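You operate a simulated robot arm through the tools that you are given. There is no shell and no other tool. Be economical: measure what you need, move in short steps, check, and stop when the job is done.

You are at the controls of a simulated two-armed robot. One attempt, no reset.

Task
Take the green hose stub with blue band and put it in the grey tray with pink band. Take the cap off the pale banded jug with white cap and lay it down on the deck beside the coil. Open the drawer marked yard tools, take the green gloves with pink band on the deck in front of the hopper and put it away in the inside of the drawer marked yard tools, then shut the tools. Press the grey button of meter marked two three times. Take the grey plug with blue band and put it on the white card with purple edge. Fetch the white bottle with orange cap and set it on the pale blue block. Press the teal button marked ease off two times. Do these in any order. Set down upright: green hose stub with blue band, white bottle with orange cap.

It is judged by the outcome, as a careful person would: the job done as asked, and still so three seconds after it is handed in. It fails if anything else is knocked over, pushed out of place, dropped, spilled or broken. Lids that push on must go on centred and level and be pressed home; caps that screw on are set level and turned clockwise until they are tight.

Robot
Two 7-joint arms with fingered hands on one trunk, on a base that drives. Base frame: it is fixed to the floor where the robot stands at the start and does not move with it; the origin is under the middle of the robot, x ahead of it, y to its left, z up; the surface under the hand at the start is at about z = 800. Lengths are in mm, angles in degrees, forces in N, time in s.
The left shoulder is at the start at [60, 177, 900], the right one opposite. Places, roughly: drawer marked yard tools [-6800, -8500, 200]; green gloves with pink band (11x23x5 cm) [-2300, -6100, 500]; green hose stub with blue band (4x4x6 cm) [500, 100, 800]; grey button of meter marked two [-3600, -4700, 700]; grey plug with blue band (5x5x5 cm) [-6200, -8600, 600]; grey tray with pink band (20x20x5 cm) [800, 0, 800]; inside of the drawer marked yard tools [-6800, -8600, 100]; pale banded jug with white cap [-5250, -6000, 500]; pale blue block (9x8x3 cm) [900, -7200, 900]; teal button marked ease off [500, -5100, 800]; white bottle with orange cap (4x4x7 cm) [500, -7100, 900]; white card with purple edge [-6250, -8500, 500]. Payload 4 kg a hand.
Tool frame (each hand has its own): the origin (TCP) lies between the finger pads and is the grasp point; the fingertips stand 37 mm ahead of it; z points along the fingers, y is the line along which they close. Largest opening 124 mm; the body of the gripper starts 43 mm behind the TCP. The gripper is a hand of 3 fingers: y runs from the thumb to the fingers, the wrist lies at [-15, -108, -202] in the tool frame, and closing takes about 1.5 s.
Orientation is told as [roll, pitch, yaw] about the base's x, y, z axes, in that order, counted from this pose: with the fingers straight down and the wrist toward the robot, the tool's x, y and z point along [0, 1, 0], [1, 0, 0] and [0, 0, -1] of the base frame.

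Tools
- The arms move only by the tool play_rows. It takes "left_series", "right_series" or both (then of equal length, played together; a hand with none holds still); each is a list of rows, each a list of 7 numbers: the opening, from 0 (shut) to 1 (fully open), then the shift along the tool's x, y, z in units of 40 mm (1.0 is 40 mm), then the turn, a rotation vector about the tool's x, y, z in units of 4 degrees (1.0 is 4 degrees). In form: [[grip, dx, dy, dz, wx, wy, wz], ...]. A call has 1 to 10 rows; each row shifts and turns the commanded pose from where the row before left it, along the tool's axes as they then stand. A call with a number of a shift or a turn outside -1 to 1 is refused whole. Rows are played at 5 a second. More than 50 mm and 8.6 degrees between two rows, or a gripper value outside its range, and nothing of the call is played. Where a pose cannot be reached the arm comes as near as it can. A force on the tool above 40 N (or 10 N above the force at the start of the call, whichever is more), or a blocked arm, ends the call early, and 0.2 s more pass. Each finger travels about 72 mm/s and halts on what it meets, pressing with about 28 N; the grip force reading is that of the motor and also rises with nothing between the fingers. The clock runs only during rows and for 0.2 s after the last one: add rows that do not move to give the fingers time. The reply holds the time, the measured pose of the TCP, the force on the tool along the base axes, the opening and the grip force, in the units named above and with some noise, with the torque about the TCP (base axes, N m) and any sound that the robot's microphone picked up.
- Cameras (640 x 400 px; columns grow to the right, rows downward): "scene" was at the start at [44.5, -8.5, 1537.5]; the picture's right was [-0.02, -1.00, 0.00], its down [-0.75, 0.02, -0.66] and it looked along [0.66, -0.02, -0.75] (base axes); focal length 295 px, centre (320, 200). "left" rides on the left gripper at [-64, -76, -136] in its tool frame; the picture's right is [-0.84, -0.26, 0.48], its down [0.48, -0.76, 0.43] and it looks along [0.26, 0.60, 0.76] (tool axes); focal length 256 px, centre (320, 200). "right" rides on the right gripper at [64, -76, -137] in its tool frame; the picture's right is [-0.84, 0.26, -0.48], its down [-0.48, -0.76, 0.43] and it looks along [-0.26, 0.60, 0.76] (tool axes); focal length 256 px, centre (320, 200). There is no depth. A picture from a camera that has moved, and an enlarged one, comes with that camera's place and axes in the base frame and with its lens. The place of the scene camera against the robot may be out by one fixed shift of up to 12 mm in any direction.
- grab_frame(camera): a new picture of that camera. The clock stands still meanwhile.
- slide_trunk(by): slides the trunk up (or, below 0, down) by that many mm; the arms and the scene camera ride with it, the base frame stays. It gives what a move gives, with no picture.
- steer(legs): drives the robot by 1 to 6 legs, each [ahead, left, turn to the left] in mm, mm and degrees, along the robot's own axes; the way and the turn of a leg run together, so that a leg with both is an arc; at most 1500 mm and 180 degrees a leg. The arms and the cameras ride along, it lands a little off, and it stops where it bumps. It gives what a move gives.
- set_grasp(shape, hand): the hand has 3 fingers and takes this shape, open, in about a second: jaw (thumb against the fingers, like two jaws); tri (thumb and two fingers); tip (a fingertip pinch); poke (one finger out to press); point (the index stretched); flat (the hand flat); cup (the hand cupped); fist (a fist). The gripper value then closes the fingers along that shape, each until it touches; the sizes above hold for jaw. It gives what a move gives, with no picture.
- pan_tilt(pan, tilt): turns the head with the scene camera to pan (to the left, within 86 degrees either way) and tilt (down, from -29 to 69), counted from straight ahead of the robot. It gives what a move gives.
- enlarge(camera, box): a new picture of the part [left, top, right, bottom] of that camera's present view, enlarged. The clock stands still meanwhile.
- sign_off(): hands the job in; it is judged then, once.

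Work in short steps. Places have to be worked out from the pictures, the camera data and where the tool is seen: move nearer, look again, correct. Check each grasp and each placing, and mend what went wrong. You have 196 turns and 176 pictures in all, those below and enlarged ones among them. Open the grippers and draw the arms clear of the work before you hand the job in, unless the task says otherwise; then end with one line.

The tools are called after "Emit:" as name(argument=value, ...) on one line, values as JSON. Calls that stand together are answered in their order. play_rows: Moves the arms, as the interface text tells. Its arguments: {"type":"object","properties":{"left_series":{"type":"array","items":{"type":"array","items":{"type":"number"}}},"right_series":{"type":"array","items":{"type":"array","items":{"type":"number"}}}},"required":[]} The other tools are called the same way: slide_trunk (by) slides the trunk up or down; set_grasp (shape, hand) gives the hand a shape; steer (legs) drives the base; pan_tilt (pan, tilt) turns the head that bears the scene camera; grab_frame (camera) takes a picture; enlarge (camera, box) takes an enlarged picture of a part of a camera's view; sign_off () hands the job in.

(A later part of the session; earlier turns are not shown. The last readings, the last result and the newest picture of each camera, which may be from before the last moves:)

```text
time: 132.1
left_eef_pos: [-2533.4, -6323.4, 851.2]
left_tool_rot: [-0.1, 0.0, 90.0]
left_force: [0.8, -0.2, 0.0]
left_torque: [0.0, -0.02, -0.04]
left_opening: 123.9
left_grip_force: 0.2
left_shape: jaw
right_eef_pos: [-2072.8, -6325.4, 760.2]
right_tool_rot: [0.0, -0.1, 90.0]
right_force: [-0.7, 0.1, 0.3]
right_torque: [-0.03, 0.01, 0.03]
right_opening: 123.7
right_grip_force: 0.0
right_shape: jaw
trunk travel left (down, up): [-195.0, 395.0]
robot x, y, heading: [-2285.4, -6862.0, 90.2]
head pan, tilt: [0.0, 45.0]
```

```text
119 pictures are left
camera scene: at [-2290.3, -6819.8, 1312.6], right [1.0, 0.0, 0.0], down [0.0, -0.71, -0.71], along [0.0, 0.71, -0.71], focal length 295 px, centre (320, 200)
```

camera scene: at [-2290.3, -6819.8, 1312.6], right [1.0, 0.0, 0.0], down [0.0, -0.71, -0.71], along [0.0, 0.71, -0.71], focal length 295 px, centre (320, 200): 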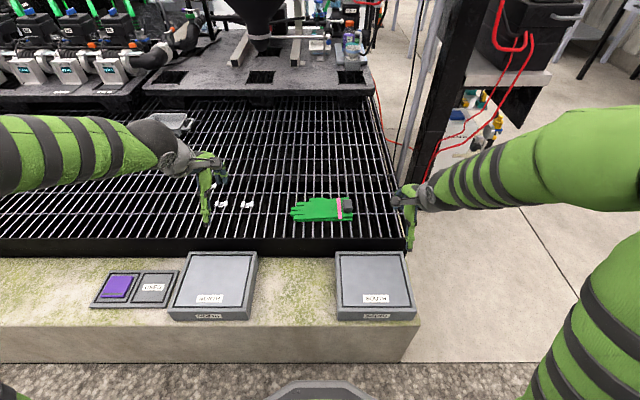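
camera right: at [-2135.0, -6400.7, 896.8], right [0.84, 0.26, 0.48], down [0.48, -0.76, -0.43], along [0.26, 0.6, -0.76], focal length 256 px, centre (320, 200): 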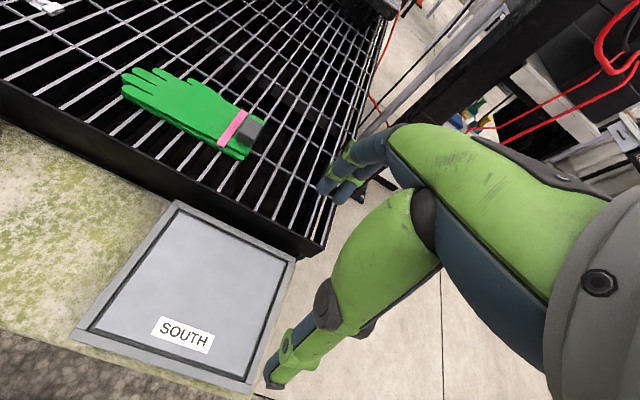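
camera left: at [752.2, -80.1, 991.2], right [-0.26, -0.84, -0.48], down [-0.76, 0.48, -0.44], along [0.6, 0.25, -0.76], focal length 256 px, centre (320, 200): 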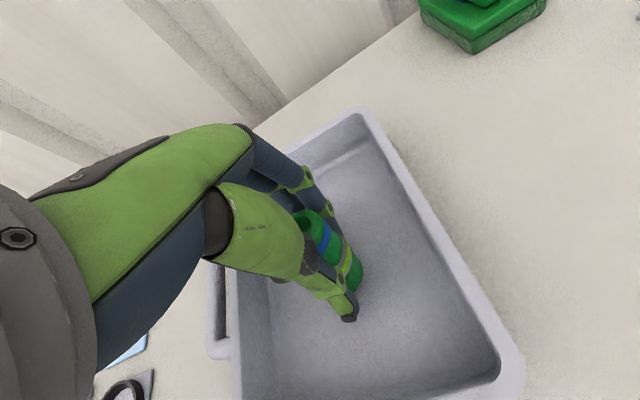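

The grip block triangulates to about [-2189,-6012,490]. Moving the right hand above it.

Emit:
play_rows(right_series=[[1, 0.36, 0.93, 0.2, 0, 0, 0], [1, 0.36, 0.93, 0.3, 0, 0, 0], [1, 0.36, 0.93, 0.3, 0, 0, 0], [1, 0.36, 0.93, 0.3, 0, 0, 0], [1, 0.36, 0.93, 0.3, 0, 0, 0], [1, 0.36, 0.93, 0.3, 0, 0, 0], [1, 0.36, 0.93, 0.3, 0, 0, 0], [1, 0.36, 0.93, 0.5, 0, 0, 0]])

Emit:
grab_frame(camera="right")

Emit:
enlarge(camera="scene", box=[270, 140, 410, 250])

```text
time: 133.9
left_eef_pos: [-2534.5, -6323.3, 852.1]
left_tool_rot: [-0.1, 0.0, 89.8]
left_force: [-0.9, 0.4, 1.2]
left_torque: [-0.01, -0.01, -0.02]
left_opening: 124.0
left_grip_force: 0.1
left_shape: jaw
right_eef_pos: [-2187.6, -6027.6, 660.4]
right_tool_rot: [0.0, 0.0, 90.0]
right_force: [0.4, -0.2, 0.4]
right_torque: [-0.01, -0.01, 0.0]
right_opening: 123.6
right_grip_force: 0.0
right_shape: jaw
trunk travel left (down, up): [-195.0, 395.0]
robot x, y, heading: [-2287.4, -6864.2, 89.8]
head pan, tilt: [0.0, 45.0]
```

```text
118 pictures are left
camera right: at [-2250.1, -6102.7, 797.2], right [0.84, 0.26, 0.48], down [0.48, -0.76, -0.43], along [0.26, 0.6, -0.76], focal length 256 px, centre (320, 200)
```

right: 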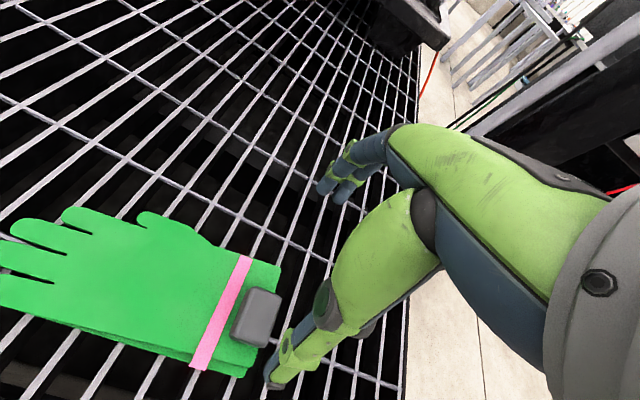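

```text
3.64 times, centred on (340, 195) of scene
camera zoom: at [-2290.3, -6819.7, 1312.6], right [1.0, 0.0, 0.0], down [0.0, -0.71, -0.71], along [0.0, 0.71, -0.71], focal length 1071 px, centre (247, 218)
```

zoom: 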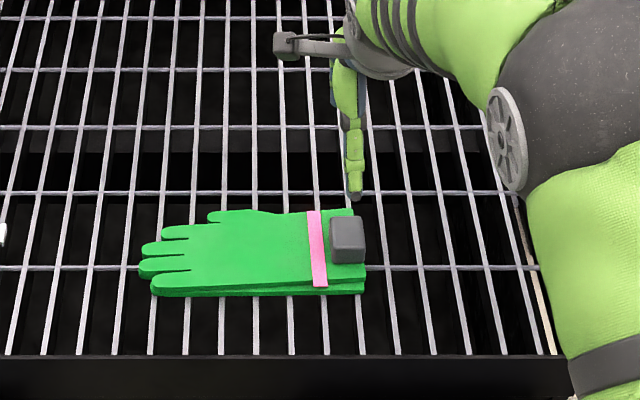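

Refined: block at about [-2183,-6056], top ≈535. Adjusting and descending to 605 for another look.

Emit:
play_rows(right_series=[[1, -0.1, -0.7, 0, 0, 0, 0], [1, 0, 0, 0.7, 0, 0, 0], [1, 0, 0, 0.7, 0, 0, 0]])

Emit:
grab_frame(camera="right")

Emit:
enlarge(camera="scene", box=[300, 160, 390, 240])

```text
time: 134.7
left_eef_pos: [-2533.1, -6322.6, 852.2]
left_tool_rot: [0.0, 0.1, 90.0]
left_force: [-0.1, 0.3, 0.0]
left_torque: [-0.03, -0.01, 0.0]
left_opening: 123.7
left_grip_force: 0.0
left_shape: jaw
right_eef_pos: [-2183.3, -6056.2, 602.9]
right_tool_rot: [0.0, 0.1, 90.0]
right_force: [0.1, 0.5, 1.3]
right_torque: [-0.03, 0.0, 0.01]
right_opening: 123.6
right_grip_force: 0.0
right_shape: jaw
trunk travel left (down, up): [-195.0, 395.0]
robot x, y, heading: [-2285.2, -6865.2, 90.1]
head pan, tilt: [0.0, 45.0]
```

```text
116 pictures are left
camera right: at [-2246.5, -6131.6, 739.6], right [0.84, 0.26, 0.48], down [0.48, -0.76, -0.43], along [0.26, 0.6, -0.76], focal length 256 px, centre (320, 200)
```

right: 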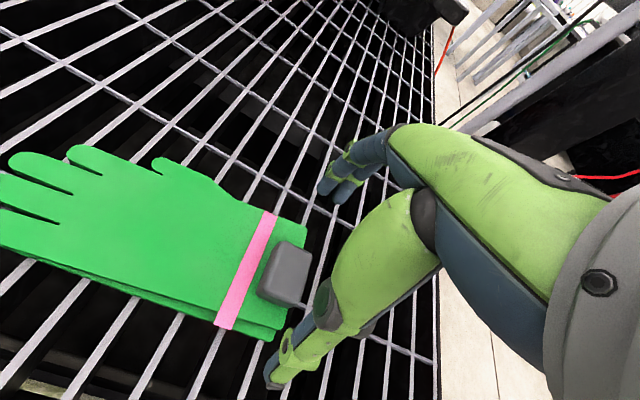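

```text
5.00 times, centred on (345, 200) of scene
camera zoom: at [-2290.3, -6819.6, 1312.6], right [1.0, 0.0, 0.0], down [0.0, -0.71, -0.71], along [0.0, 0.71, -0.71], focal length 1473 px, centre (195, 200)
```

zoom: 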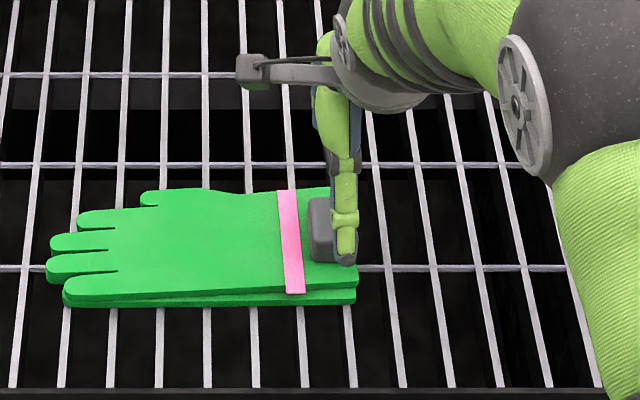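

TCP is right above the block. Descend to z≈553 and close.

Emit:
play_rows(right_series=[[0.7, 0, 0, 0.5, 0, 0, 0], [0.7, 0, 0, 0.4, 0, 0, 0], [0.7, 0, 0, 0.35, 0, 0, 0], [0, 0, 0, 0, 0, 0, 0], [0, 0, 0, 0, 0, 0, 0], [0, 0, 0, 0, 0, 0, 0], [0, 0, 0, 0, 0, 0, 0], [0, 0, 0, 0, 0, 0, 0], [0, 0, 0, 0, 0, 0, 0]])

Emit:
grab_frame(camera="right")

```text
time: 136.7
left_eef_pos: [-2533.2, -6323.3, 851.9]
left_tool_rot: [0.0, 0.0, 90.0]
left_force: [-0.1, 0.3, -0.8]
left_torque: [0.01, -0.03, 0.01]
left_opening: 124.0
left_grip_force: 0.0
left_shape: jaw
right_eef_pos: [-2184.1, -6055.6, 554.4]
right_tool_rot: [0.0, -0.1, 90.0]
right_force: [0.4, -3.0, 6.8]
right_torque: [-0.2, 0.03, 0.07]
right_opening: 67.1
right_grip_force: 27.9
right_shape: jaw
trunk travel left (down, up): [-195.0, 395.0]
robot x, y, heading: [-2285.4, -6864.8, 90.2]
head pan, tilt: [0.0, 45.0]
```

```text
114 pictures are left
camera right: at [-2246.7, -6131.2, 691.3], right [0.84, 0.26, 0.48], down [0.48, -0.76, -0.43], along [0.26, 0.6, -0.76], focal length 256 px, centre (320, 200)
```

right: 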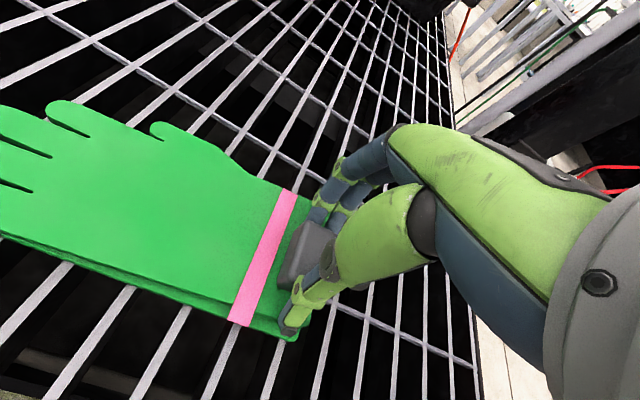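

The fingers stalled at 67 mm, likely the thumb tip pressing on the glove. I'll raise 7 mm and close again.

Emit:
play_rows(right_series=[[0.55, 0, 0, -0.1, 0, 0, 0], [0.55, 0, 0, -0.1, 0, 0, 0], [0, 0, 0, 0, 0, 0, 0], [0, 0, 0, 0, 0, 0, 0], [0, 0, 0, 0, 0, 0, 0], [0, 0, 0, 0, 0, 0, 0], [0, 0, 0, 0, 0, 0, 0]])

Emit:
grab_frame(camera="right")

```text
time: 138.3
left_eef_pos: [-2533.2, -6323.6, 852.2]
left_tool_rot: [-0.1, 0.0, 90.0]
left_force: [0.2, -0.3, 0.3]
left_torque: [0.01, 0.0, 0.03]
left_opening: 123.7
left_grip_force: 0.2
left_shape: jaw
right_eef_pos: [-2184.1, -6055.5, 562.4]
right_tool_rot: [0.0, 0.0, 90.1]
right_force: [0.6, -1.8, 1.9]
right_torque: [-0.06, 0.01, 0.02]
right_opening: 50.2
right_grip_force: 27.7
right_shape: jaw
trunk travel left (down, up): [-195.0, 395.0]
robot x, y, heading: [-2287.2, -6864.2, 90.2]
head pan, tilt: [0.0, 45.0]
```

```text
113 pictures are left
camera right: at [-2246.3, -6131.5, 698.8], right [0.84, 0.26, 0.48], down [0.48, -0.76, -0.43], along [0.26, 0.6, -0.76], focal length 256 px, centre (320, 200)
```

right: 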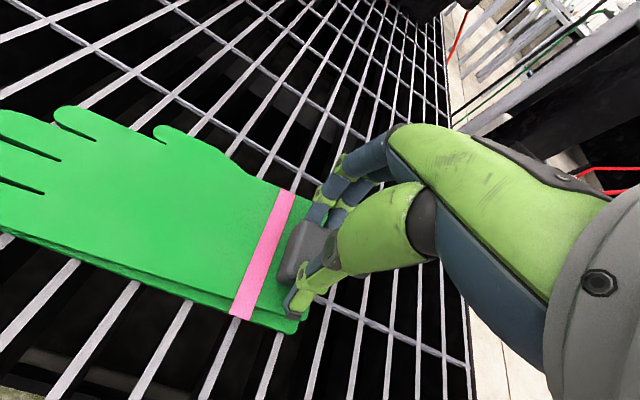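

Nearer (50 mm). Another small raise and close.

Emit:
play_rows(right_series=[[0.42, 0, 0, -0.1, 0, 0, 0], [0.42, 0, 0, -0.05, 0, 0, 0], [0, 0, 0, 0, 0, 0, 0], [0, 0, 0, 0, 0, 0, 0], [0, 0, 0, 0, 0, 0, 0], [0, 0, 0, 0, 0, 0, 0], [0, 0, 0, 0, 0, 0, 0]])

Emit:
enlarge(camera="right", box=[200, 150, 400, 350])

```text
time: 139.9
left_eef_pos: [-2534.0, -6323.3, 852.5]
left_tool_rot: [0.0, -0.1, 90.1]
left_force: [-1.0, 0.0, 0.5]
left_torque: [-0.02, -0.01, -0.03]
left_opening: 123.7
left_grip_force: 0.1
left_shape: jaw
right_eef_pos: [-2181.9, -6056.2, 568.0]
right_tool_rot: [0.1, 0.0, 90.0]
right_force: [-0.7, -0.4, -0.5]
right_torque: [-0.06, 0.0, 0.02]
right_opening: 49.1
right_grip_force: 27.7
right_shape: jaw
trunk travel left (down, up): [-195.0, 395.0]
robot x, y, heading: [-2284.6, -6860.0, 90.1]
head pan, tilt: [0.0, 45.0]
```

```text
2.00 times, centred on (300, 250) of right
camera zoom: at [-2246.0, -6131.2, 704.6], right [0.84, 0.26, 0.48], down [0.48, -0.76, -0.43], along [0.26, 0.6, -0.76], focal length 512 px, centre (360, 100)
```

zoom: 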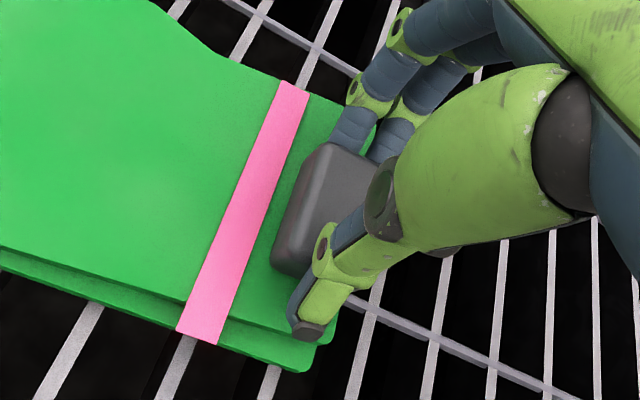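

49 mm held steady on the block. Test lift.

Emit:
play_rows(right_series=[[0, 0, 0, -0.4, 0, 0, 0], [0, 0, 0, -0.6, 0, 0, 0], [0, 0, 0, -0.8, 0, 0, 0], [0, 0, 0, 0, 0, 0, 0]])

Emit:
grab_frame(camera="right")

```text
time: 140.9
left_eef_pos: [-2533.6, -6324.3, 852.4]
left_tool_rot: [-0.1, 0.0, 89.9]
left_force: [0.3, 0.7, -0.2]
left_torque: [0.03, 0.01, -0.01]
left_opening: 123.7
left_grip_force: 0.0
left_shape: jaw
right_eef_pos: [-2182.9, -6056.6, 639.7]
right_tool_rot: [0.0, 0.0, 90.0]
right_force: [-0.8, 0.1, 0.3]
right_torque: [0.0, -0.06, 0.02]
right_opening: 49.2
right_grip_force: 27.9
right_shape: jaw
trunk travel left (down, up): [-195.0, 395.0]
robot x, y, heading: [-2286.5, -6865.5, 89.9]
head pan, tilt: [0.0, 45.0]
```

```text
111 pictures are left
camera right: at [-2246.0, -6131.4, 776.4], right [0.84, 0.26, 0.48], down [0.48, -0.76, -0.43], along [0.26, 0.6, -0.76], focal length 256 px, centre (320, 200)
```

right: 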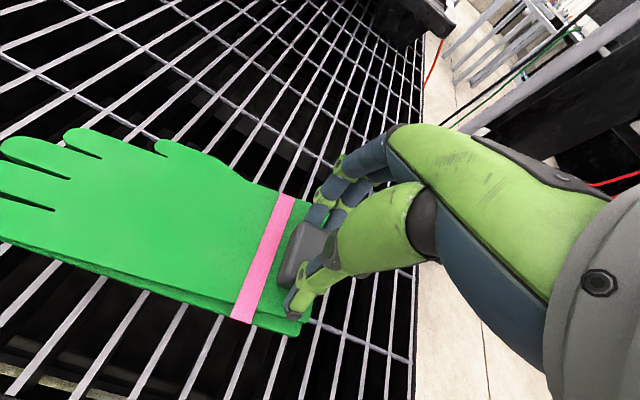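

Gloves are firmly held. I'll pull the arm back in and raise the trunk for travelling.

Emit:
play_rows(right_series=[[0, 0, -0.3, -0.9, 0, 0, 0], [0, 0, -0.5, -0.8, 0, 0, 0], [0, -0.2, -0.9, -0.3, 0, 0, 0], [0, -0.3, -0.9, -0.2, 0, 0, 0], [0, -0.3, -0.9, -0.2, 0, 0, 0], [0, -0.4, -0.9, -0.2, 0, 0, 0], [0, -0.4, -0.9, -0.2, 0, 0, 0], [0, -0.5, -0.9, -0.2, 0, 0, 0], [0, -0.5, -0.7, 0, 0, 0, 0]])

Emit:
slide_trunk(by=230)

Emit:
steer(legs=[[-240, 0, 0], [0, 0, -90]])

Emit:
pan_tilt(pan=40, tilt=15)

Emit:
grab_frame(camera="scene")

```text
time: 142.9
left_eef_pos: [-2533.6, -6324.8, 852.6]
left_tool_rot: [0.0, 0.1, 90.0]
left_force: [-0.1, 1.0, 0.3]
left_torque: [0.02, 0.04, -0.03]
left_opening: 123.9
left_grip_force: 0.1
left_shape: jaw
right_eef_pos: [-2078.8, -6333.1, 759.3]
right_tool_rot: [0.0, 0.0, 90.0]
right_force: [-0.1, -1.7, -0.1]
right_torque: [-0.01, -0.08, 0.0]
right_opening: 49.0
right_grip_force: 27.8
right_shape: jaw
trunk travel left (down, up): [-195.0, 395.0]
robot x, y, heading: [-2286.6, -6862.1, 89.9]
head pan, tilt: [0.0, 45.0]
```

```text
time: 145.3
left_eef_pos: [-2532.5, -6323.5, 1082.3]
left_tool_rot: [-0.1, -0.1, 90.0]
left_force: [-0.2, 0.2, -0.7]
left_torque: [0.01, -0.02, 0.01]
left_opening: 123.6
left_grip_force: 0.0
left_shape: jaw
right_eef_pos: [-2078.8, -6331.9, 990.4]
right_tool_rot: [0.0, 0.0, 90.0]
right_force: [-1.2, -0.9, -0.3]
right_torque: [0.02, -0.06, 0.02]
right_opening: 49.1
right_grip_force: 27.6
right_shape: jaw
trunk travel left (down, up): [-425.0, 165.0]
robot x, y, heading: [-2287.1, -6867.9, 90.1]
head pan, tilt: [0.0, 45.0]
```

```text
time: 150.9
left_eef_pos: [-1746.5, -6857.3, 1081.5]
left_tool_rot: [0.0, -0.1, 0.2]
left_force: [-0.5, 0.0, 0.1]
left_torque: [0.0, -0.01, 0.0]
left_opening: 123.5
left_grip_force: 0.0
left_shape: jaw
right_eef_pos: [-1753.5, -7312.8, 990.1]
right_tool_rot: [0.1, 0.0, 0.3]
right_force: [0.2, 0.3, -0.8]
right_torque: [-0.02, -0.04, 0.03]
right_opening: 49.0
right_grip_force: 27.7
right_shape: jaw
trunk travel left (down, up): [-425.0, 165.0]
robot x, y, heading: [-2287.0, -7108.8, 0.6]
head pan, tilt: [0.0, 45.0]
```

```text
time: 152.0
left_eef_pos: [-1746.0, -6858.0, 1082.3]
left_tool_rot: [0.1, 0.0, 0.2]
left_force: [0.7, 0.1, 0.6]
left_torque: [0.03, 0.01, -0.04]
left_opening: 123.7
left_grip_force: 0.1
left_shape: jaw
right_eef_pos: [-1753.0, -7312.0, 990.4]
right_tool_rot: [0.0, 0.0, 0.4]
right_force: [0.1, -0.2, -0.5]
right_torque: [-0.06, 0.01, 0.0]
right_opening: 48.8
right_grip_force: 28.2
right_shape: jaw
trunk travel left (down, up): [-425.0, 165.0]
robot x, y, heading: [-2290.0, -7109.1, 0.3]
head pan, tilt: [40.0, 15.0]
```

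```text
110 pictures are left
camera scene: at [-2249.0, -7054.3, 1589.3], right [0.65, -0.76, 0.0], down [-0.2, -0.17, -0.97], along [0.74, 0.62, -0.26], focal length 295 px, centre (320, 200)
```

scene: 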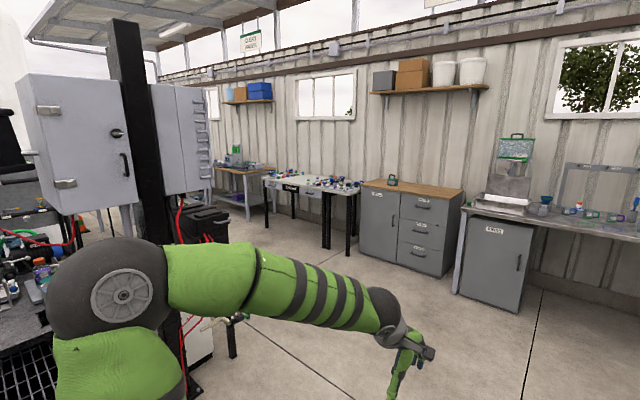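

The lane between the panel stand (x<−1350) and the benches is clear. Driving to x≈−550, then turning and going up to y≈−4600.

Emit:
steer(legs=[[1000, 0, 0], [740, 0, 0], [0, 0, 90], [1500, 0, 0], [1000, 0, 0]])

Emit:
pan_tilt(pan=80, tilt=18)

Emit:
grab_frame(camera="scene")

Emit:
pan_tilt(pan=35, tilt=18)

Emit:
grab_frame(camera="scene")

```text
time: 176.3
left_eef_pos: [-770.9, -4085.9, 1081.6]
left_tool_rot: [0.0, 0.0, 89.6]
left_force: [-0.2, 0.8, 0.5]
left_torque: [0.01, 0.02, -0.02]
left_opening: 123.6
left_grip_force: 0.1
left_shape: jaw
right_eef_pos: [-317.7, -4097.3, 990.0]
right_tool_rot: [0.0, 0.0, 89.5]
right_force: [-0.7, -0.4, -0.8]
right_torque: [-0.01, -0.07, 0.01]
right_opening: 48.5
right_grip_force: 28.5
right_shape: jaw
trunk travel left (down, up): [-425.0, 165.0]
robot x, y, heading: [-526.9, -4630.7, 89.6]
head pan, tilt: [40.0, 15.0]
```

```text
time: 177.4
left_eef_pos: [-772.1, -4086.6, 1081.4]
left_tool_rot: [0.0, 0.0, 89.5]
left_force: [0.0, -0.3, -0.2]
left_torque: [0.04, -0.01, -0.01]
left_opening: 123.9
left_grip_force: 0.0
left_shape: jaw
right_eef_pos: [-316.3, -4098.8, 989.9]
right_tool_rot: [-0.1, 0.0, 89.5]
right_force: [0.4, 0.2, -1.2]
right_torque: [0.0, -0.07, -0.02]
right_opening: 48.4
right_grip_force: 27.6
right_shape: jaw
trunk travel left (down, up): [-425.0, 165.0]
robot x, y, heading: [-527.3, -4626.4, 89.5]
head pan, tilt: [80.0, 18.0]
```

```text
109 pictures are left
camera scene: at [-624.4, -4648.7, 1584.5], right [0.18, 0.98, 0.0], down [0.3, -0.06, -0.95], along [-0.94, 0.17, -0.31], focal length 295 px, centre (320, 200)
```

scene: 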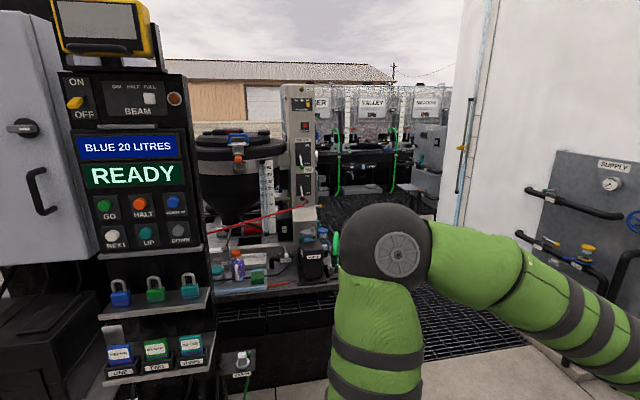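

```text
time: 178.5
left_eef_pos: [-771.4, -4086.7, 1082.8]
left_tool_rot: [0.0, 0.0, 89.6]
left_force: [0.6, 0.1, -0.1]
left_torque: [-0.02, -0.02, -0.02]
left_opening: 123.8
left_grip_force: 0.0
left_shape: jaw
right_eef_pos: [-317.6, -4098.9, 989.9]
right_tool_rot: [0.0, 0.1, 89.5]
right_force: [0.4, -0.5, -0.5]
right_torque: [0.01, -0.09, -0.02]
right_opening: 48.5
right_grip_force: 28.2
right_shape: jaw
trunk travel left (down, up): [-425.0, 165.0]
robot x, y, heading: [-528.4, -4629.1, 89.6]
head pan, tilt: [35.0, 18.0]
```

```text
108 pictures are left
camera scene: at [-585.6, -4588.9, 1584.5], right [0.82, 0.57, 0.0], down [0.18, -0.25, -0.95], along [-0.54, 0.78, -0.31], focal length 295 px, centre (320, 200)
```

scene: 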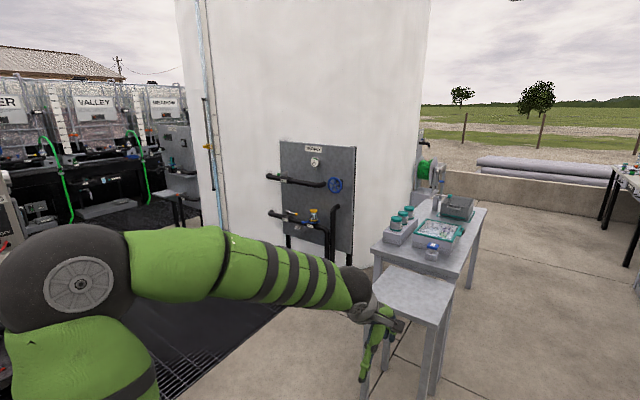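

There's a lower passage between the hopper skid and the white tank. I'll turn to face it and look down.

Emit:
steer(legs=[[0, 0, 90]])

Emit:
pan_tilt(pan=-15, tilt=25)

Emit:
grab_frame(camera="scene")

```text
time: 182.8
left_eef_pos: [-1069.7, -4878.4, 1082.6]
left_tool_rot: [-0.1, 0.0, -179.8]
left_force: [-0.6, 0.3, -0.7]
left_torque: [0.0, 0.03, 0.01]
left_opening: 123.7
left_grip_force: 0.0
left_shape: jaw
right_eef_pos: [-1062.8, -4423.6, 989.3]
right_tool_rot: [0.0, -0.1, -179.9]
right_force: [0.2, 0.1, -0.4]
right_torque: [0.04, 0.02, -0.03]
right_opening: 48.1
right_grip_force: 28.0
right_shape: jaw
trunk travel left (down, up): [-425.0, 165.0]
robot x, y, heading: [-528.6, -4624.1, -179.9]
head pan, tilt: [35.0, 18.0]
```

```text
time: 184.0
left_eef_pos: [-1068.8, -4878.7, 1081.9]
left_tool_rot: [0.0, 0.0, -179.8]
left_force: [0.0, -0.3, -0.5]
left_torque: [0.0, 0.01, 0.04]
left_opening: 123.8
left_grip_force: 0.2
left_shape: jaw
right_eef_pos: [-1062.8, -4423.0, 990.5]
right_tool_rot: [0.0, 0.0, -179.7]
right_force: [-0.1, 0.0, -0.7]
right_torque: [0.07, -0.01, 0.03]
right_opening: 48.1
right_grip_force: 27.7
right_shape: jaw
trunk travel left (down, up): [-425.0, 165.0]
robot x, y, heading: [-529.1, -4628.7, -179.8]
head pan, tilt: [-15.0, 25.0]
```

```text
107 pictures are left
camera scene: at [-591.7, -4612.4, 1573.1], right [0.25, 0.97, 0.0], down [0.41, -0.11, -0.91], along [-0.88, 0.23, -0.42], focal length 295 px, centre (320, 200)
```

scene: 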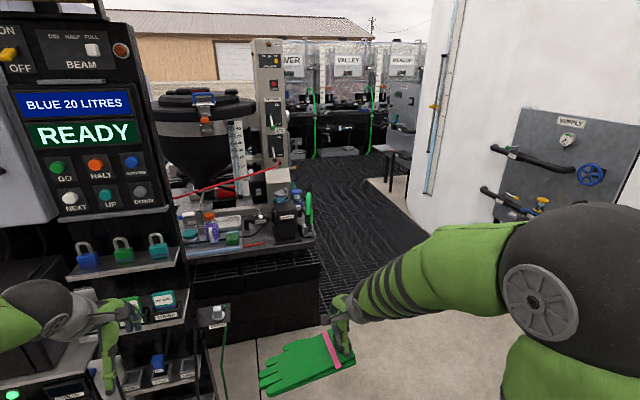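

The corridor floor is at ground level between the raised deck (edge y≈−4160) and the tank (y≈−3050). I'll drive in along it, past the small table, in short legs.

Emit:
steer(legs=[[600, -500, 0], [700, -400, 0], [600, 0, 0]])

Emit:
pan_tilt(pan=30, tilt=25)

Emit:
grab_frame(camera="scene")

Emit:
pan_tilt(pan=-15, tilt=25)

Emit:
grab_frame(camera="scene")

```text
time: 195.1
left_eef_pos: [-2972.7, -3978.4, 1081.3]
left_tool_rot: [0.0, 0.0, 180.0]
left_force: [-0.6, -0.1, 0.2]
left_torque: [-0.02, 0.0, -0.07]
left_opening: 123.7
left_grip_force: 0.0
left_shape: jaw
right_eef_pos: [-2963.8, -3523.8, 989.5]
right_tool_rot: [0.1, 0.1, 180.0]
right_force: [-0.6, 0.1, -0.8]
right_torque: [0.04, -0.01, 0.0]
right_opening: 48.5
right_grip_force: 27.5
right_shape: jaw
trunk travel left (down, up): [-425.0, 165.0]
robot x, y, heading: [-2431.8, -3730.4, 180.0]
head pan, tilt: [-15.0, 25.0]
```

```text
time: 196.2
left_eef_pos: [-2971.8, -3977.8, 1081.7]
left_tool_rot: [0.0, 0.0, 180.0]
left_force: [0.5, -0.2, -0.1]
left_torque: [0.01, 0.01, 0.01]
left_opening: 123.9
left_grip_force: 0.1
left_shape: jaw
right_eef_pos: [-2962.6, -3523.3, 990.8]
right_tool_rot: [0.0, 0.0, 180.0]
right_force: [0.5, 0.3, -1.2]
right_torque: [0.09, 0.01, 0.01]
right_opening: 48.7
right_grip_force: 28.2
right_shape: jaw
trunk travel left (down, up): [-425.0, 165.0]
robot x, y, heading: [-2432.3, -3732.0, 179.8]
head pan, tilt: [30.0, 25.0]
```

```text
106 pictures are left
camera scene: at [-2484.4, -3783.6, 1573.1], right [-0.5, 0.87, 0.0], down [0.37, 0.21, -0.91], along [-0.79, -0.45, -0.42], focal length 295 px, centre (320, 200)
```

scene: 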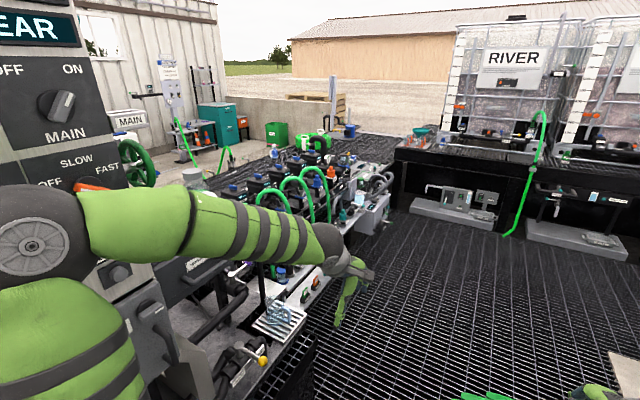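

```text
time: 197.3
left_eef_pos: [-2971.4, -3978.0, 1082.3]
left_tool_rot: [0.0, 0.0, 180.0]
left_force: [-0.6, 0.2, 0.2]
left_torque: [0.01, 0.02, 0.0]
left_opening: 123.9
left_grip_force: 0.2
left_shape: jaw
right_eef_pos: [-2962.8, -3523.9, 990.3]
right_tool_rot: [0.0, 0.1, 180.0]
right_force: [-0.4, 0.4, -0.9]
right_torque: [0.08, 0.02, -0.01]
right_opening: 48.4
right_grip_force: 28.3
right_shape: jaw
trunk travel left (down, up): [-425.0, 165.0]
robot x, y, heading: [-2428.6, -3731.3, 180.0]
head pan, tilt: [-15.0, 25.0]
```

```text
105 pictures are left
camera scene: at [-2493.6, -3713.9, 1573.1], right [0.26, 0.97, 0.0], down [0.41, -0.11, -0.91], along [-0.88, 0.23, -0.42], focal length 295 px, centre (320, 200)
```

scene: 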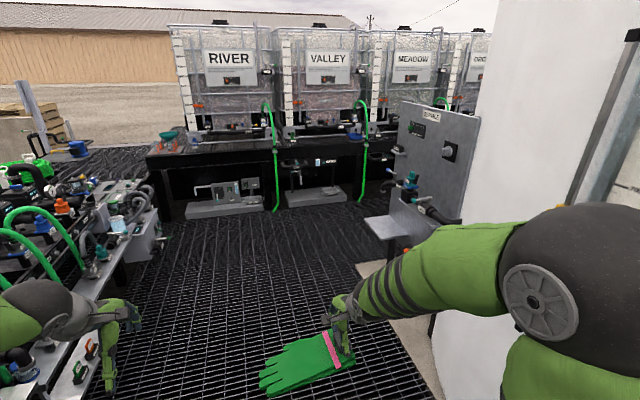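

We're on the low grate with the meter manifold on the left (edge y≈−4340). I'll go on to x≈−3400, y≈−3600 and turn left to face it.

Emit:
steer(legs=[[970, -120, 0], [0, 0, 90]])

Emit:
pan_tilt(pan=0, tilt=35)

Emit:
grab_frame(camera="scene")

```text
time: 206.2
left_eef_pos: [-3161.2, -4154.4, 1082.9]
left_tool_rot: [-0.1, 0.0, -90.6]
left_force: [0.8, 0.2, 0.4]
left_torque: [-0.03, 0.01, -0.02]
left_opening: 123.5
left_grip_force: 0.1
left_shape: jaw
right_eef_pos: [-3615.1, -4142.2, 989.7]
right_tool_rot: [0.0, 0.1, -90.5]
right_force: [0.3, -0.3, -0.4]
right_torque: [-0.01, 0.04, 0.04]
right_opening: 48.0
right_grip_force: 27.9
right_shape: jaw
trunk travel left (down, up): [-425.0, 165.0]
robot x, y, heading: [-3405.1, -3610.1, -90.6]
head pan, tilt: [-15.0, 25.0]
```

```text
time: 207.0
left_eef_pos: [-3160.5, -4154.7, 1080.9]
left_tool_rot: [0.0, -0.1, -90.6]
left_force: [0.2, 0.3, -1.2]
left_torque: [0.02, 0.0, 0.01]
left_opening: 123.8
left_grip_force: 0.0
left_shape: jaw
right_eef_pos: [-3616.5, -4142.2, 990.2]
right_tool_rot: [0.1, 0.0, -90.5]
right_force: [0.0, -1.0, -1.8]
right_torque: [0.04, 0.1, 0.01]
right_opening: 48.0
right_grip_force: 28.2
right_shape: jaw
trunk travel left (down, up): [-425.0, 165.0]
robot x, y, heading: [-3400.0, -3608.3, -90.5]
head pan, tilt: [0.0, 35.0]
```

```text
104 pictures are left
camera scene: at [-3406.9, -3675.5, 1557.4], right [-1.0, 0.01, 0.0], down [0.01, 0.57, -0.82], along [-0.01, -0.82, -0.57], focal length 295 px, centre (320, 200)
```

scene: 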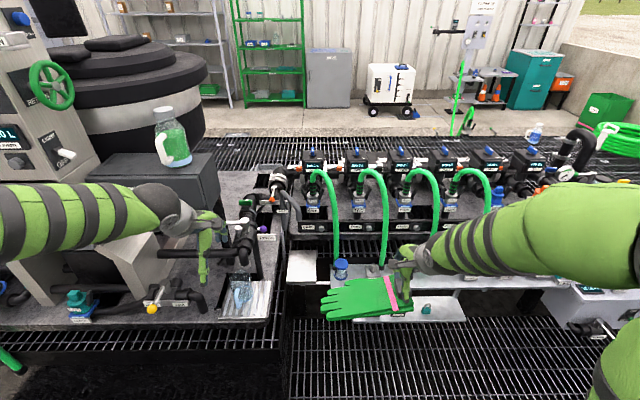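

Emit:
enlarge(camera="scene", box=[270, 130, 430, 245])

```text
3.48 times, centred on (350, 188) of scene
camera zoom: at [-3406.9, -3675.5, 1557.4], right [-1.0, 0.01, 0.0], down [0.01, 0.57, -0.82], along [-0.01, -0.82, -0.57], focal length 1025 px, centre (216, 244)
```

zoom: 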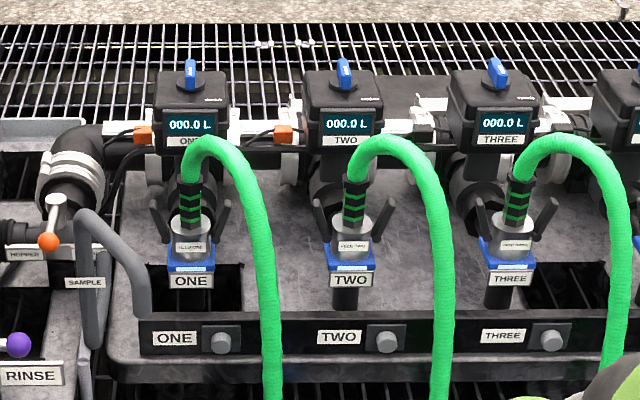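

The grey button of TWO is on the front strip at about [-3640,-4690,~690]; hoses hang just beside it. I'll raise the glove hand well above the hoses, set poke on the left hand, then shift 290 right and 230 ahead.

Emit:
play_rows(right_series=[[0, 0, 0, -0.9, 0, 0, 0], [0, 0, 0, -0.9, 0, 0, 0], [0, 0, 0, -0.9, 0, 0, 0], [0, 0, 0, -0.9, 0, 0, 0], [0, 0, 0, -0.9, 0, 0, 0]])

Emit:
set_grasp(hand="left", shape="poke")

Emit:
steer(legs=[[0, -290, 0.5], [230, 0, 0]])

Emit:
pan_tilt(pan=0, tilt=42)

Emit:
grab_frame(camera="scene")

Emit:
grab_frame(camera="left")

```text
time: 208.2
left_eef_pos: [-3161.7, -4154.9, 1081.0]
left_tool_rot: [0.0, 0.1, -90.6]
left_force: [0.2, -0.6, 0.5]
left_torque: [0.01, 0.04, -0.01]
left_opening: 123.4
left_grip_force: 0.0
left_shape: jaw
right_eef_pos: [-3617.1, -4141.8, 1169.7]
right_tool_rot: [0.0, 0.1, -90.6]
right_force: [0.3, 0.3, -1.5]
right_torque: [-0.04, 0.09, 0.04]
right_opening: 47.9
right_grip_force: 28.0
right_shape: jaw
trunk travel left (down, up): [-425.0, 165.0]
robot x, y, heading: [-3399.6, -3608.8, -90.1]
head pan, tilt: [0.0, 35.0]
```

```text
time: 209.1
left_eef_pos: [-3160.9, -4155.0, 1082.0]
left_tool_rot: [0.0, 0.0, -90.7]
left_force: [-0.2, 0.2, 0.4]
left_torque: [-0.03, -0.02, 0.02]
left_opening: 0.0
left_grip_force: 0.0
left_shape: poke
right_eef_pos: [-3617.2, -4142.4, 1169.2]
right_tool_rot: [0.0, 0.0, -90.5]
right_force: [0.6, -1.0, -1.6]
right_torque: [-0.03, 0.03, -0.06]
right_opening: 48.1
right_grip_force: 27.9
right_shape: jaw
trunk travel left (down, up): [-425.0, 165.0]
robot x, y, heading: [-3403.7, -3612.5, -90.7]
head pan, tilt: [0.0, 35.0]
```

```text
time: 212.4
left_eef_pos: [-3448.5, -4382.8, 1081.4]
left_tool_rot: [-0.1, 0.2, -90.0]
left_force: [0.1, 0.1, -0.1]
left_torque: [-0.02, 0.0, -0.02]
left_opening: 0.4
left_grip_force: 0.1
left_shape: poke
right_eef_pos: [-3904.8, -4374.0, 1168.4]
right_tool_rot: [0.1, 0.2, -89.9]
right_force: [-0.2, -0.1, -1.5]
right_torque: [0.0, 0.06, 0.0]
right_opening: 47.7
right_grip_force: 28.2
right_shape: jaw
trunk travel left (down, up): [-425.0, 165.0]
robot x, y, heading: [-3698.7, -3841.7, -89.8]
head pan, tilt: [0.0, 35.0]
```

```text
time: 213.1
left_eef_pos: [-3449.2, -4382.0, 1081.8]
left_tool_rot: [0.1, -0.1, -90.0]
left_force: [-0.7, -0.8, -0.6]
left_torque: [0.05, 0.01, 0.0]
left_opening: 0.0
left_grip_force: 0.0
left_shape: poke
right_eef_pos: [-3902.5, -4374.5, 1168.6]
right_tool_rot: [0.0, -0.1, -90.0]
right_force: [0.9, 0.4, -1.5]
right_torque: [-0.01, 0.08, -0.01]
right_opening: 48.0
right_grip_force: 27.5
right_shape: jaw
trunk travel left (down, up): [-425.0, 165.0]
robot x, y, heading: [-3695.2, -3838.2, -90.0]
head pan, tilt: [0.0, 42.0]
```

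```text
102 pictures are left
camera scene: at [-3699.5, -3900.5, 1546.9], right [-1.0, 0.0, 0.0], down [0.0, 0.67, -0.74], along [0.0, -0.74, -0.67], focal length 295 px, centre (320, 200)
```

scene: 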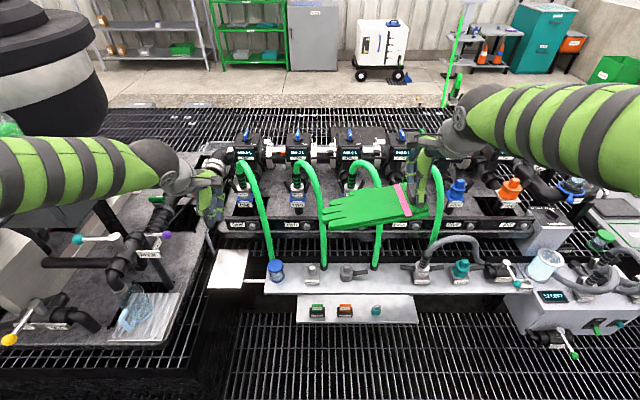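

```text
101 pictures are left
camera left: at [-3512.9, -4306.0, 1217.2], right [-0.84, 0.26, -0.48], down [0.48, 0.76, -0.43], along [0.26, -0.6, -0.76], focal length 256 px, centre (320, 200)
```

left: 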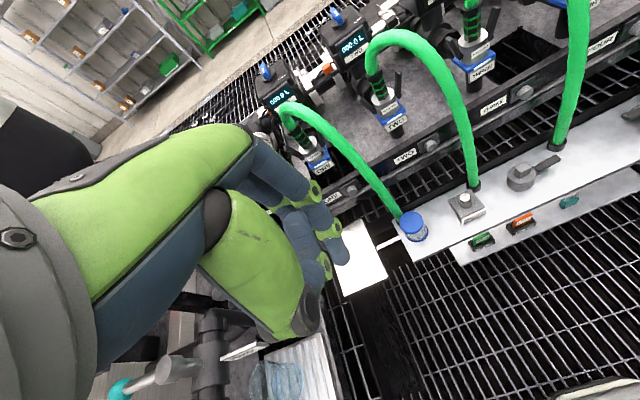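

Emit:
enlarge(camera="left", box=[320, 80, 520, 210])

Emit:
enlarge(camera="scene", box=[225, 180, 355, 280])

```text
3.08 times, centred on (420, 145) of left
camera zoom: at [-3512.9, -4306.0, 1217.2], right [-0.84, 0.26, -0.48], down [0.48, 0.76, -0.43], along [0.26, -0.6, -0.76], focal length 788 px, centre (12, 369)
```

zoom: 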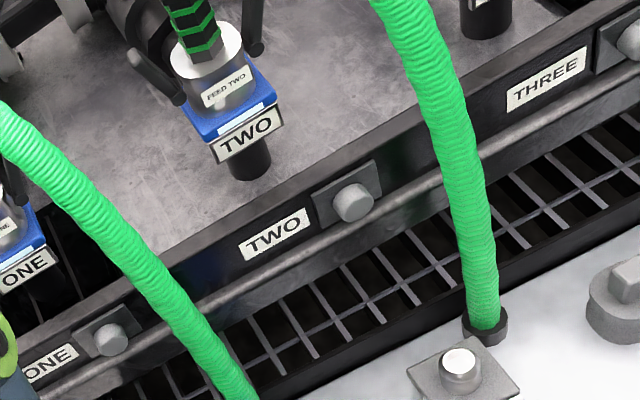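

```text
4.00 times, centred on (290, 230) of scene
camera zoom: at [-3699.5, -3900.5, 1546.9], right [-1.0, 0.0, 0.0], down [0.0, 0.67, -0.74], along [0.0, -0.74, -0.67], focal length 1178 px, centre (440, 80)
```

zoom: 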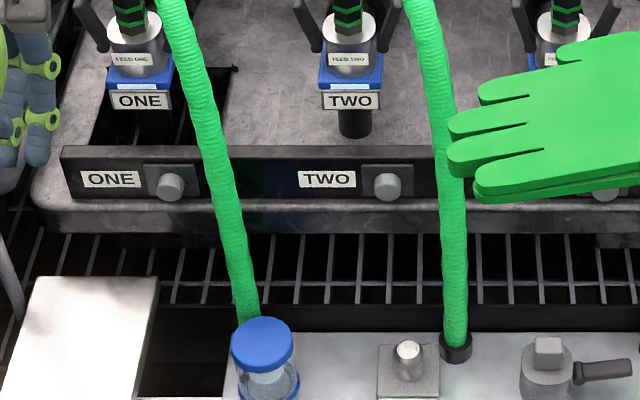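

The button is a horizontal stub facing +y at [-3645,-4725,651], between two hoses. I'll yaw the left hand 20° right and tilt the fingers 30° forward, so it comes in from the left of hose TWO.

Emit:
play_rows(left_series=[[0, 0, 0, 0, 0, 0, 1], [0, 0, 0, 0, 0, 0, 1], [0, 0, 0, 0, 0, 0, 1], [0, 0, 0, 0, 0, 0, 1], [0, 0, 0, 0, 0, 0, 1], [0, 0, 0, 0, -0.94, 0, 0], [0, 0, 0, 0, -0.94, 0, 0], [0, 0, 0, 0, -0.94, 0, 0], [0, 0, 0, 0, -0.94, 0, 0], [0, 0, 0, 0, -0.94, 0, 0]])

Emit:
play_rows(left_series=[[0, 0, 0, 0, -0.94, 0, 0], [0, 0, 0, 0, -0.94, 0, 0], [0, 0, 0, 0, -0.94, 0, 0]])

Emit:
grab_frame(camera="left")

```text
time: 215.3
left_eef_pos: [-3452.4, -4381.1, 1073.0]
left_tool_rot: [0.3, -14.5, -106.4]
left_force: [-0.2, -0.3, 1.0]
left_torque: [-0.03, 0.05, 0.02]
left_opening: 0.0
left_grip_force: 0.1
left_shape: poke
left hand out of reach, approached as far as the arm can: row 5, 10
right_eef_pos: [-3904.2, -4374.3, 1168.3]
right_tool_rot: [0.0, 0.0, -90.0]
right_force: [-0.1, 0.0, -0.2]
right_torque: [-0.01, 0.06, 0.04]
right_opening: 47.8
right_grip_force: 27.8
right_shape: jaw
trunk travel left (down, up): [-425.0, 165.0]
robot x, y, heading: [-3694.8, -3838.5, -89.8]
head pan, tilt: [0.0, 42.0]
```

```text
time: 216.1
left_eef_pos: [-3445.2, -4378.2, 1070.4]
left_tool_rot: [0.9, -18.1, -105.9]
left_force: [0.3, 0.1, -0.1]
left_torque: [-0.02, 0.02, 0.04]
left_opening: 0.0
left_grip_force: 0.1
left_shape: poke
left hand out of reach, approached as far as the arm can: row 1, 3
right_eef_pos: [-3903.8, -4373.7, 1169.1]
right_tool_rot: [-0.1, 0.0, -90.0]
right_force: [-0.2, -1.0, -0.9]
right_torque: [-0.02, 0.05, 0.0]
right_opening: 48.1
right_grip_force: 28.2
right_shape: jaw
trunk travel left (down, up): [-425.0, 165.0]
robot x, y, heading: [-3697.6, -3836.6, -90.0]
head pan, tilt: [0.0, 42.0]
```

```text
98 pictures are left
camera left: at [-3478.7, -4249.8, 1174.3], right [-0.77, 0.31, -0.55], down [0.63, 0.43, -0.64], along [0.04, -0.85, -0.53], focal length 256 px, centre (320, 200)
```

left: 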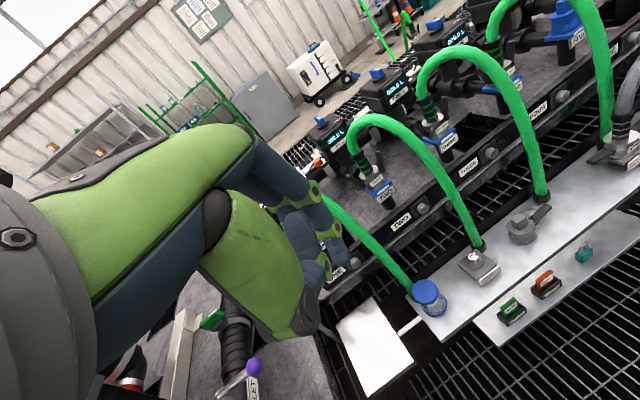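

The arm stopped at about 18° tilt, 16° yaw, which is enough. I'll move out and down to a waypoint in front of the button.

Emit:
play_rows(left_series=[[0, -0.31, 0.44, 0.83, 0, 0, 0], [0, -0.31, 0.44, 0.83, 0, 0, 0], [0, -0.31, 0.44, 0.83, 0, 0, 0], [0, -0.31, 0.44, 0.83, 0, 0, 0], [0, -0.31, 0.44, 0.83, 0, 0, 0], [0, -0.31, 0.44, 0.83, 0, 0, 0], [0, -0.31, 0.44, 0.83, 0, 0, 0]])

Emit:
grab_frame(camera="left")

Emit:
enlarge(camera="scene", box=[220, 130, 380, 290])

```text
time: 217.7
left_eef_pos: [-3579.2, -4539.1, 887.4]
left_tool_rot: [1.0, -18.3, -106.1]
left_force: [-0.2, 0.2, 0.3]
left_torque: [0.01, -0.05, -0.01]
left_opening: 0.2
left_grip_force: 0.0
left_shape: poke
right_eef_pos: [-3903.2, -4374.2, 1168.2]
right_tool_rot: [0.0, 0.1, -90.0]
right_force: [-0.2, -0.2, -0.4]
right_torque: [0.0, 0.04, 0.02]
right_opening: 47.9
right_grip_force: 28.2
right_shape: jaw
trunk travel left (down, up): [-425.0, 165.0]
robot x, y, heading: [-3697.1, -3842.9, -90.1]
head pan, tilt: [0.0, 42.0]
```

```text
97 pictures are left
camera left: at [-3611.2, -4411.1, 991.1], right [-0.77, 0.31, -0.55], down [0.63, 0.43, -0.64], along [0.04, -0.85, -0.53], focal length 256 px, centre (320, 200)
```

left: 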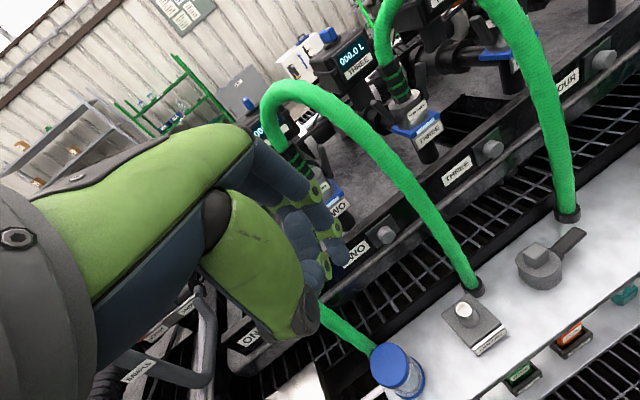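

```text
2.50 times, centred on (300, 210) of scene
camera zoom: at [-3699.9, -3901.1, 1546.8], right [-1.0, 0.0, 0.0], down [0.0, 0.67, -0.74], along [0.0, -0.74, -0.67], focal length 736 px, centre (370, 175)
```

zoom: 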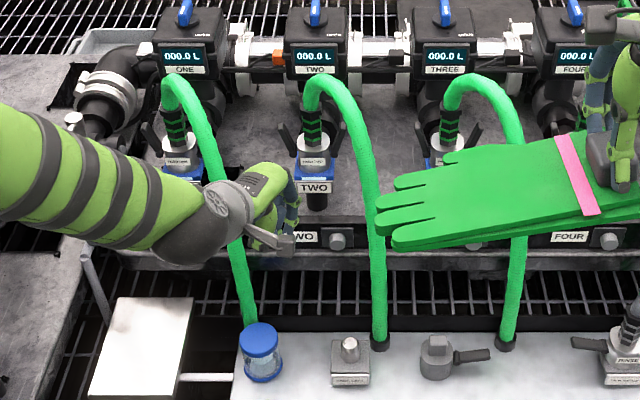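

Button confirmed from the hand camera; predicted fingertip matches too. Moving the tip to ~30 mm in front of the button.

Emit:
play_rows(left_series=[[0, -0.05, 0.3, 0.85, 0, 0, 0], [0, -0.05, 0.3, 0.85, 0, 0, 0], [0, -0.05, 0.3, 0.85, 0, 0, 0], [0, -0.05, 0.3, 0.85, 0, 0, 0], [0, -0.05, 0.3, 0.85, 0, 0, 0], [0, -0.05, 0.3, 0.85, 0, 0, 0], [0, -0.01, 0.28, 0.83, 0, 0, 0]])

Emit:
grab_frame(camera="left")

Emit:
enlarge(camera="scene", box=[240, 160, 360, 270])

```text
time: 219.3
left_eef_pos: [-3627.9, -4682.5, 689.9]
left_tool_rot: [1.0, -18.4, -106.0]
left_force: [5.5, 11.9, 12.0]
left_torque: [-0.41, -0.08, 0.08]
left_opening: 0.0
left_grip_force: 0.1
left_shape: poke
right_eef_pos: [-3902.5, -4372.5, 1169.1]
right_tool_rot: [0.1, 0.0, -89.9]
right_force: [0.5, -0.5, 0.5]
right_torque: [-0.02, 0.05, -0.03]
right_opening: 48.1
right_grip_force: 28.2
right_shape: jaw
trunk travel left (down, up): [-425.0, 165.0]
robot x, y, heading: [-3697.5, -3838.1, -89.9]
head pan, tilt: [0.0, 42.0]
heard: click
```

```text
95 pictures are left
camera left: at [-3660.1, -4553.4, 792.5], right [-0.77, 0.31, -0.55], down [0.63, 0.43, -0.64], along [0.04, -0.85, -0.53], focal length 256 px, centre (320, 200)
```

left: 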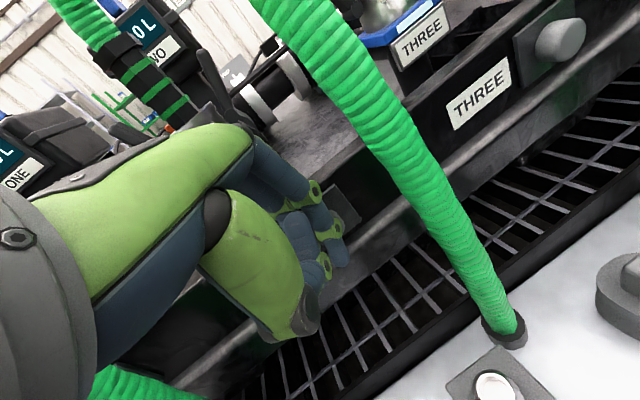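

```text
3.64 times, centred on (300, 215) of scene
camera zoom: at [-3698.9, -3897.6, 1547.3], right [-1.0, 0.0, 0.0], down [0.0, 0.67, -0.74], along [0.0, -0.74, -0.67], focal length 1071 px, centre (393, 146)
```

zoom: 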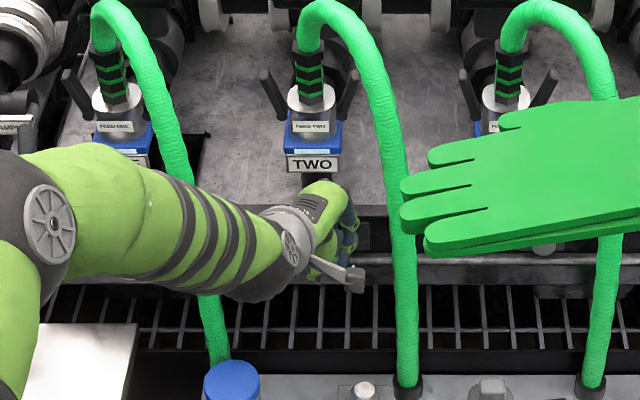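

A click already: the first press (button protrudes more than thought). Retreat 24 mm along +y to release.

Emit:
play_rows(left_series=[[0, -0.08, -0.27, -0.09, 0, 0, 0], [0, -0.08, -0.27, -0.09, 0, 0, 0], [0, 0, 0, 0, 0, 0, 0]])

Emit:
grab_frame(camera="left")

Emit:
enlarge(camera="scene", box=[270, 120, 350, 180])

```text
time: 220.1
left_eef_pos: [-3629.7, -4657.6, 686.9]
left_tool_rot: [0.9, -18.1, -106.1]
left_force: [0.4, -0.3, 0.8]
left_torque: [-0.01, 0.0, 0.03]
left_opening: 0.0
left_grip_force: 0.0
left_shape: poke
right_eef_pos: [-3903.9, -4373.7, 1169.5]
right_tool_rot: [0.0, 0.0, -90.0]
right_force: [0.1, -0.2, -0.6]
right_torque: [0.0, 0.09, -0.01]
right_opening: 48.1
right_grip_force: 28.1
right_shape: jaw
trunk travel left (down, up): [-425.0, 165.0]
robot x, y, heading: [-3693.8, -3844.7, -90.1]
head pan, tilt: [0.0, 42.0]
```

```text
93 pictures are left
camera left: at [-3662.1, -4530.5, 790.7], right [-0.77, 0.32, -0.55], down [0.63, 0.43, -0.64], along [0.04, -0.85, -0.53], focal length 256 px, centre (320, 200)
```

left: 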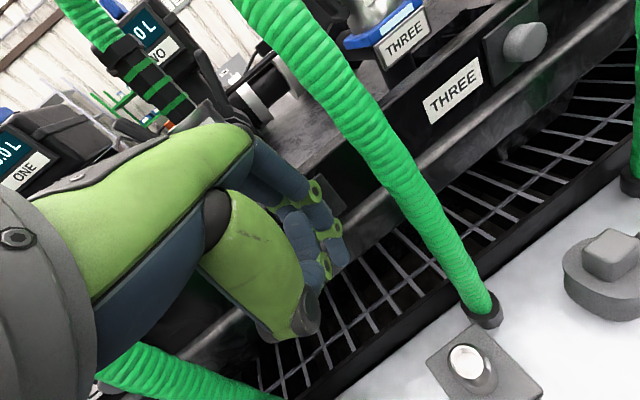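

```text
6.67 times, centred on (310, 150) of scene
camera zoom: at [-3699.8, -3900.6, 1546.8], right [-1.0, 0.0, 0.0], down [0.0, 0.67, -0.74], along [0.0, -0.74, -0.67], focal length 1964 px, centre (387, 533)
```

zoom: 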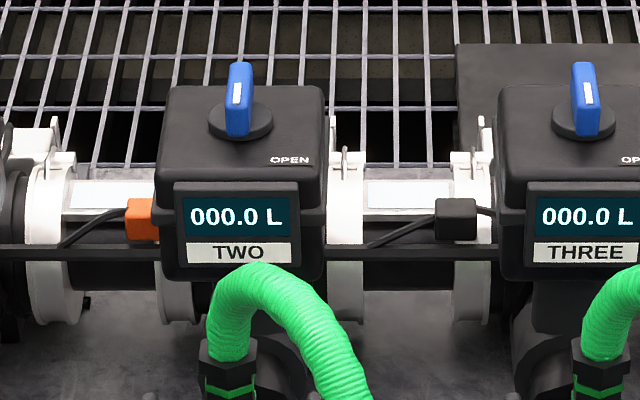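

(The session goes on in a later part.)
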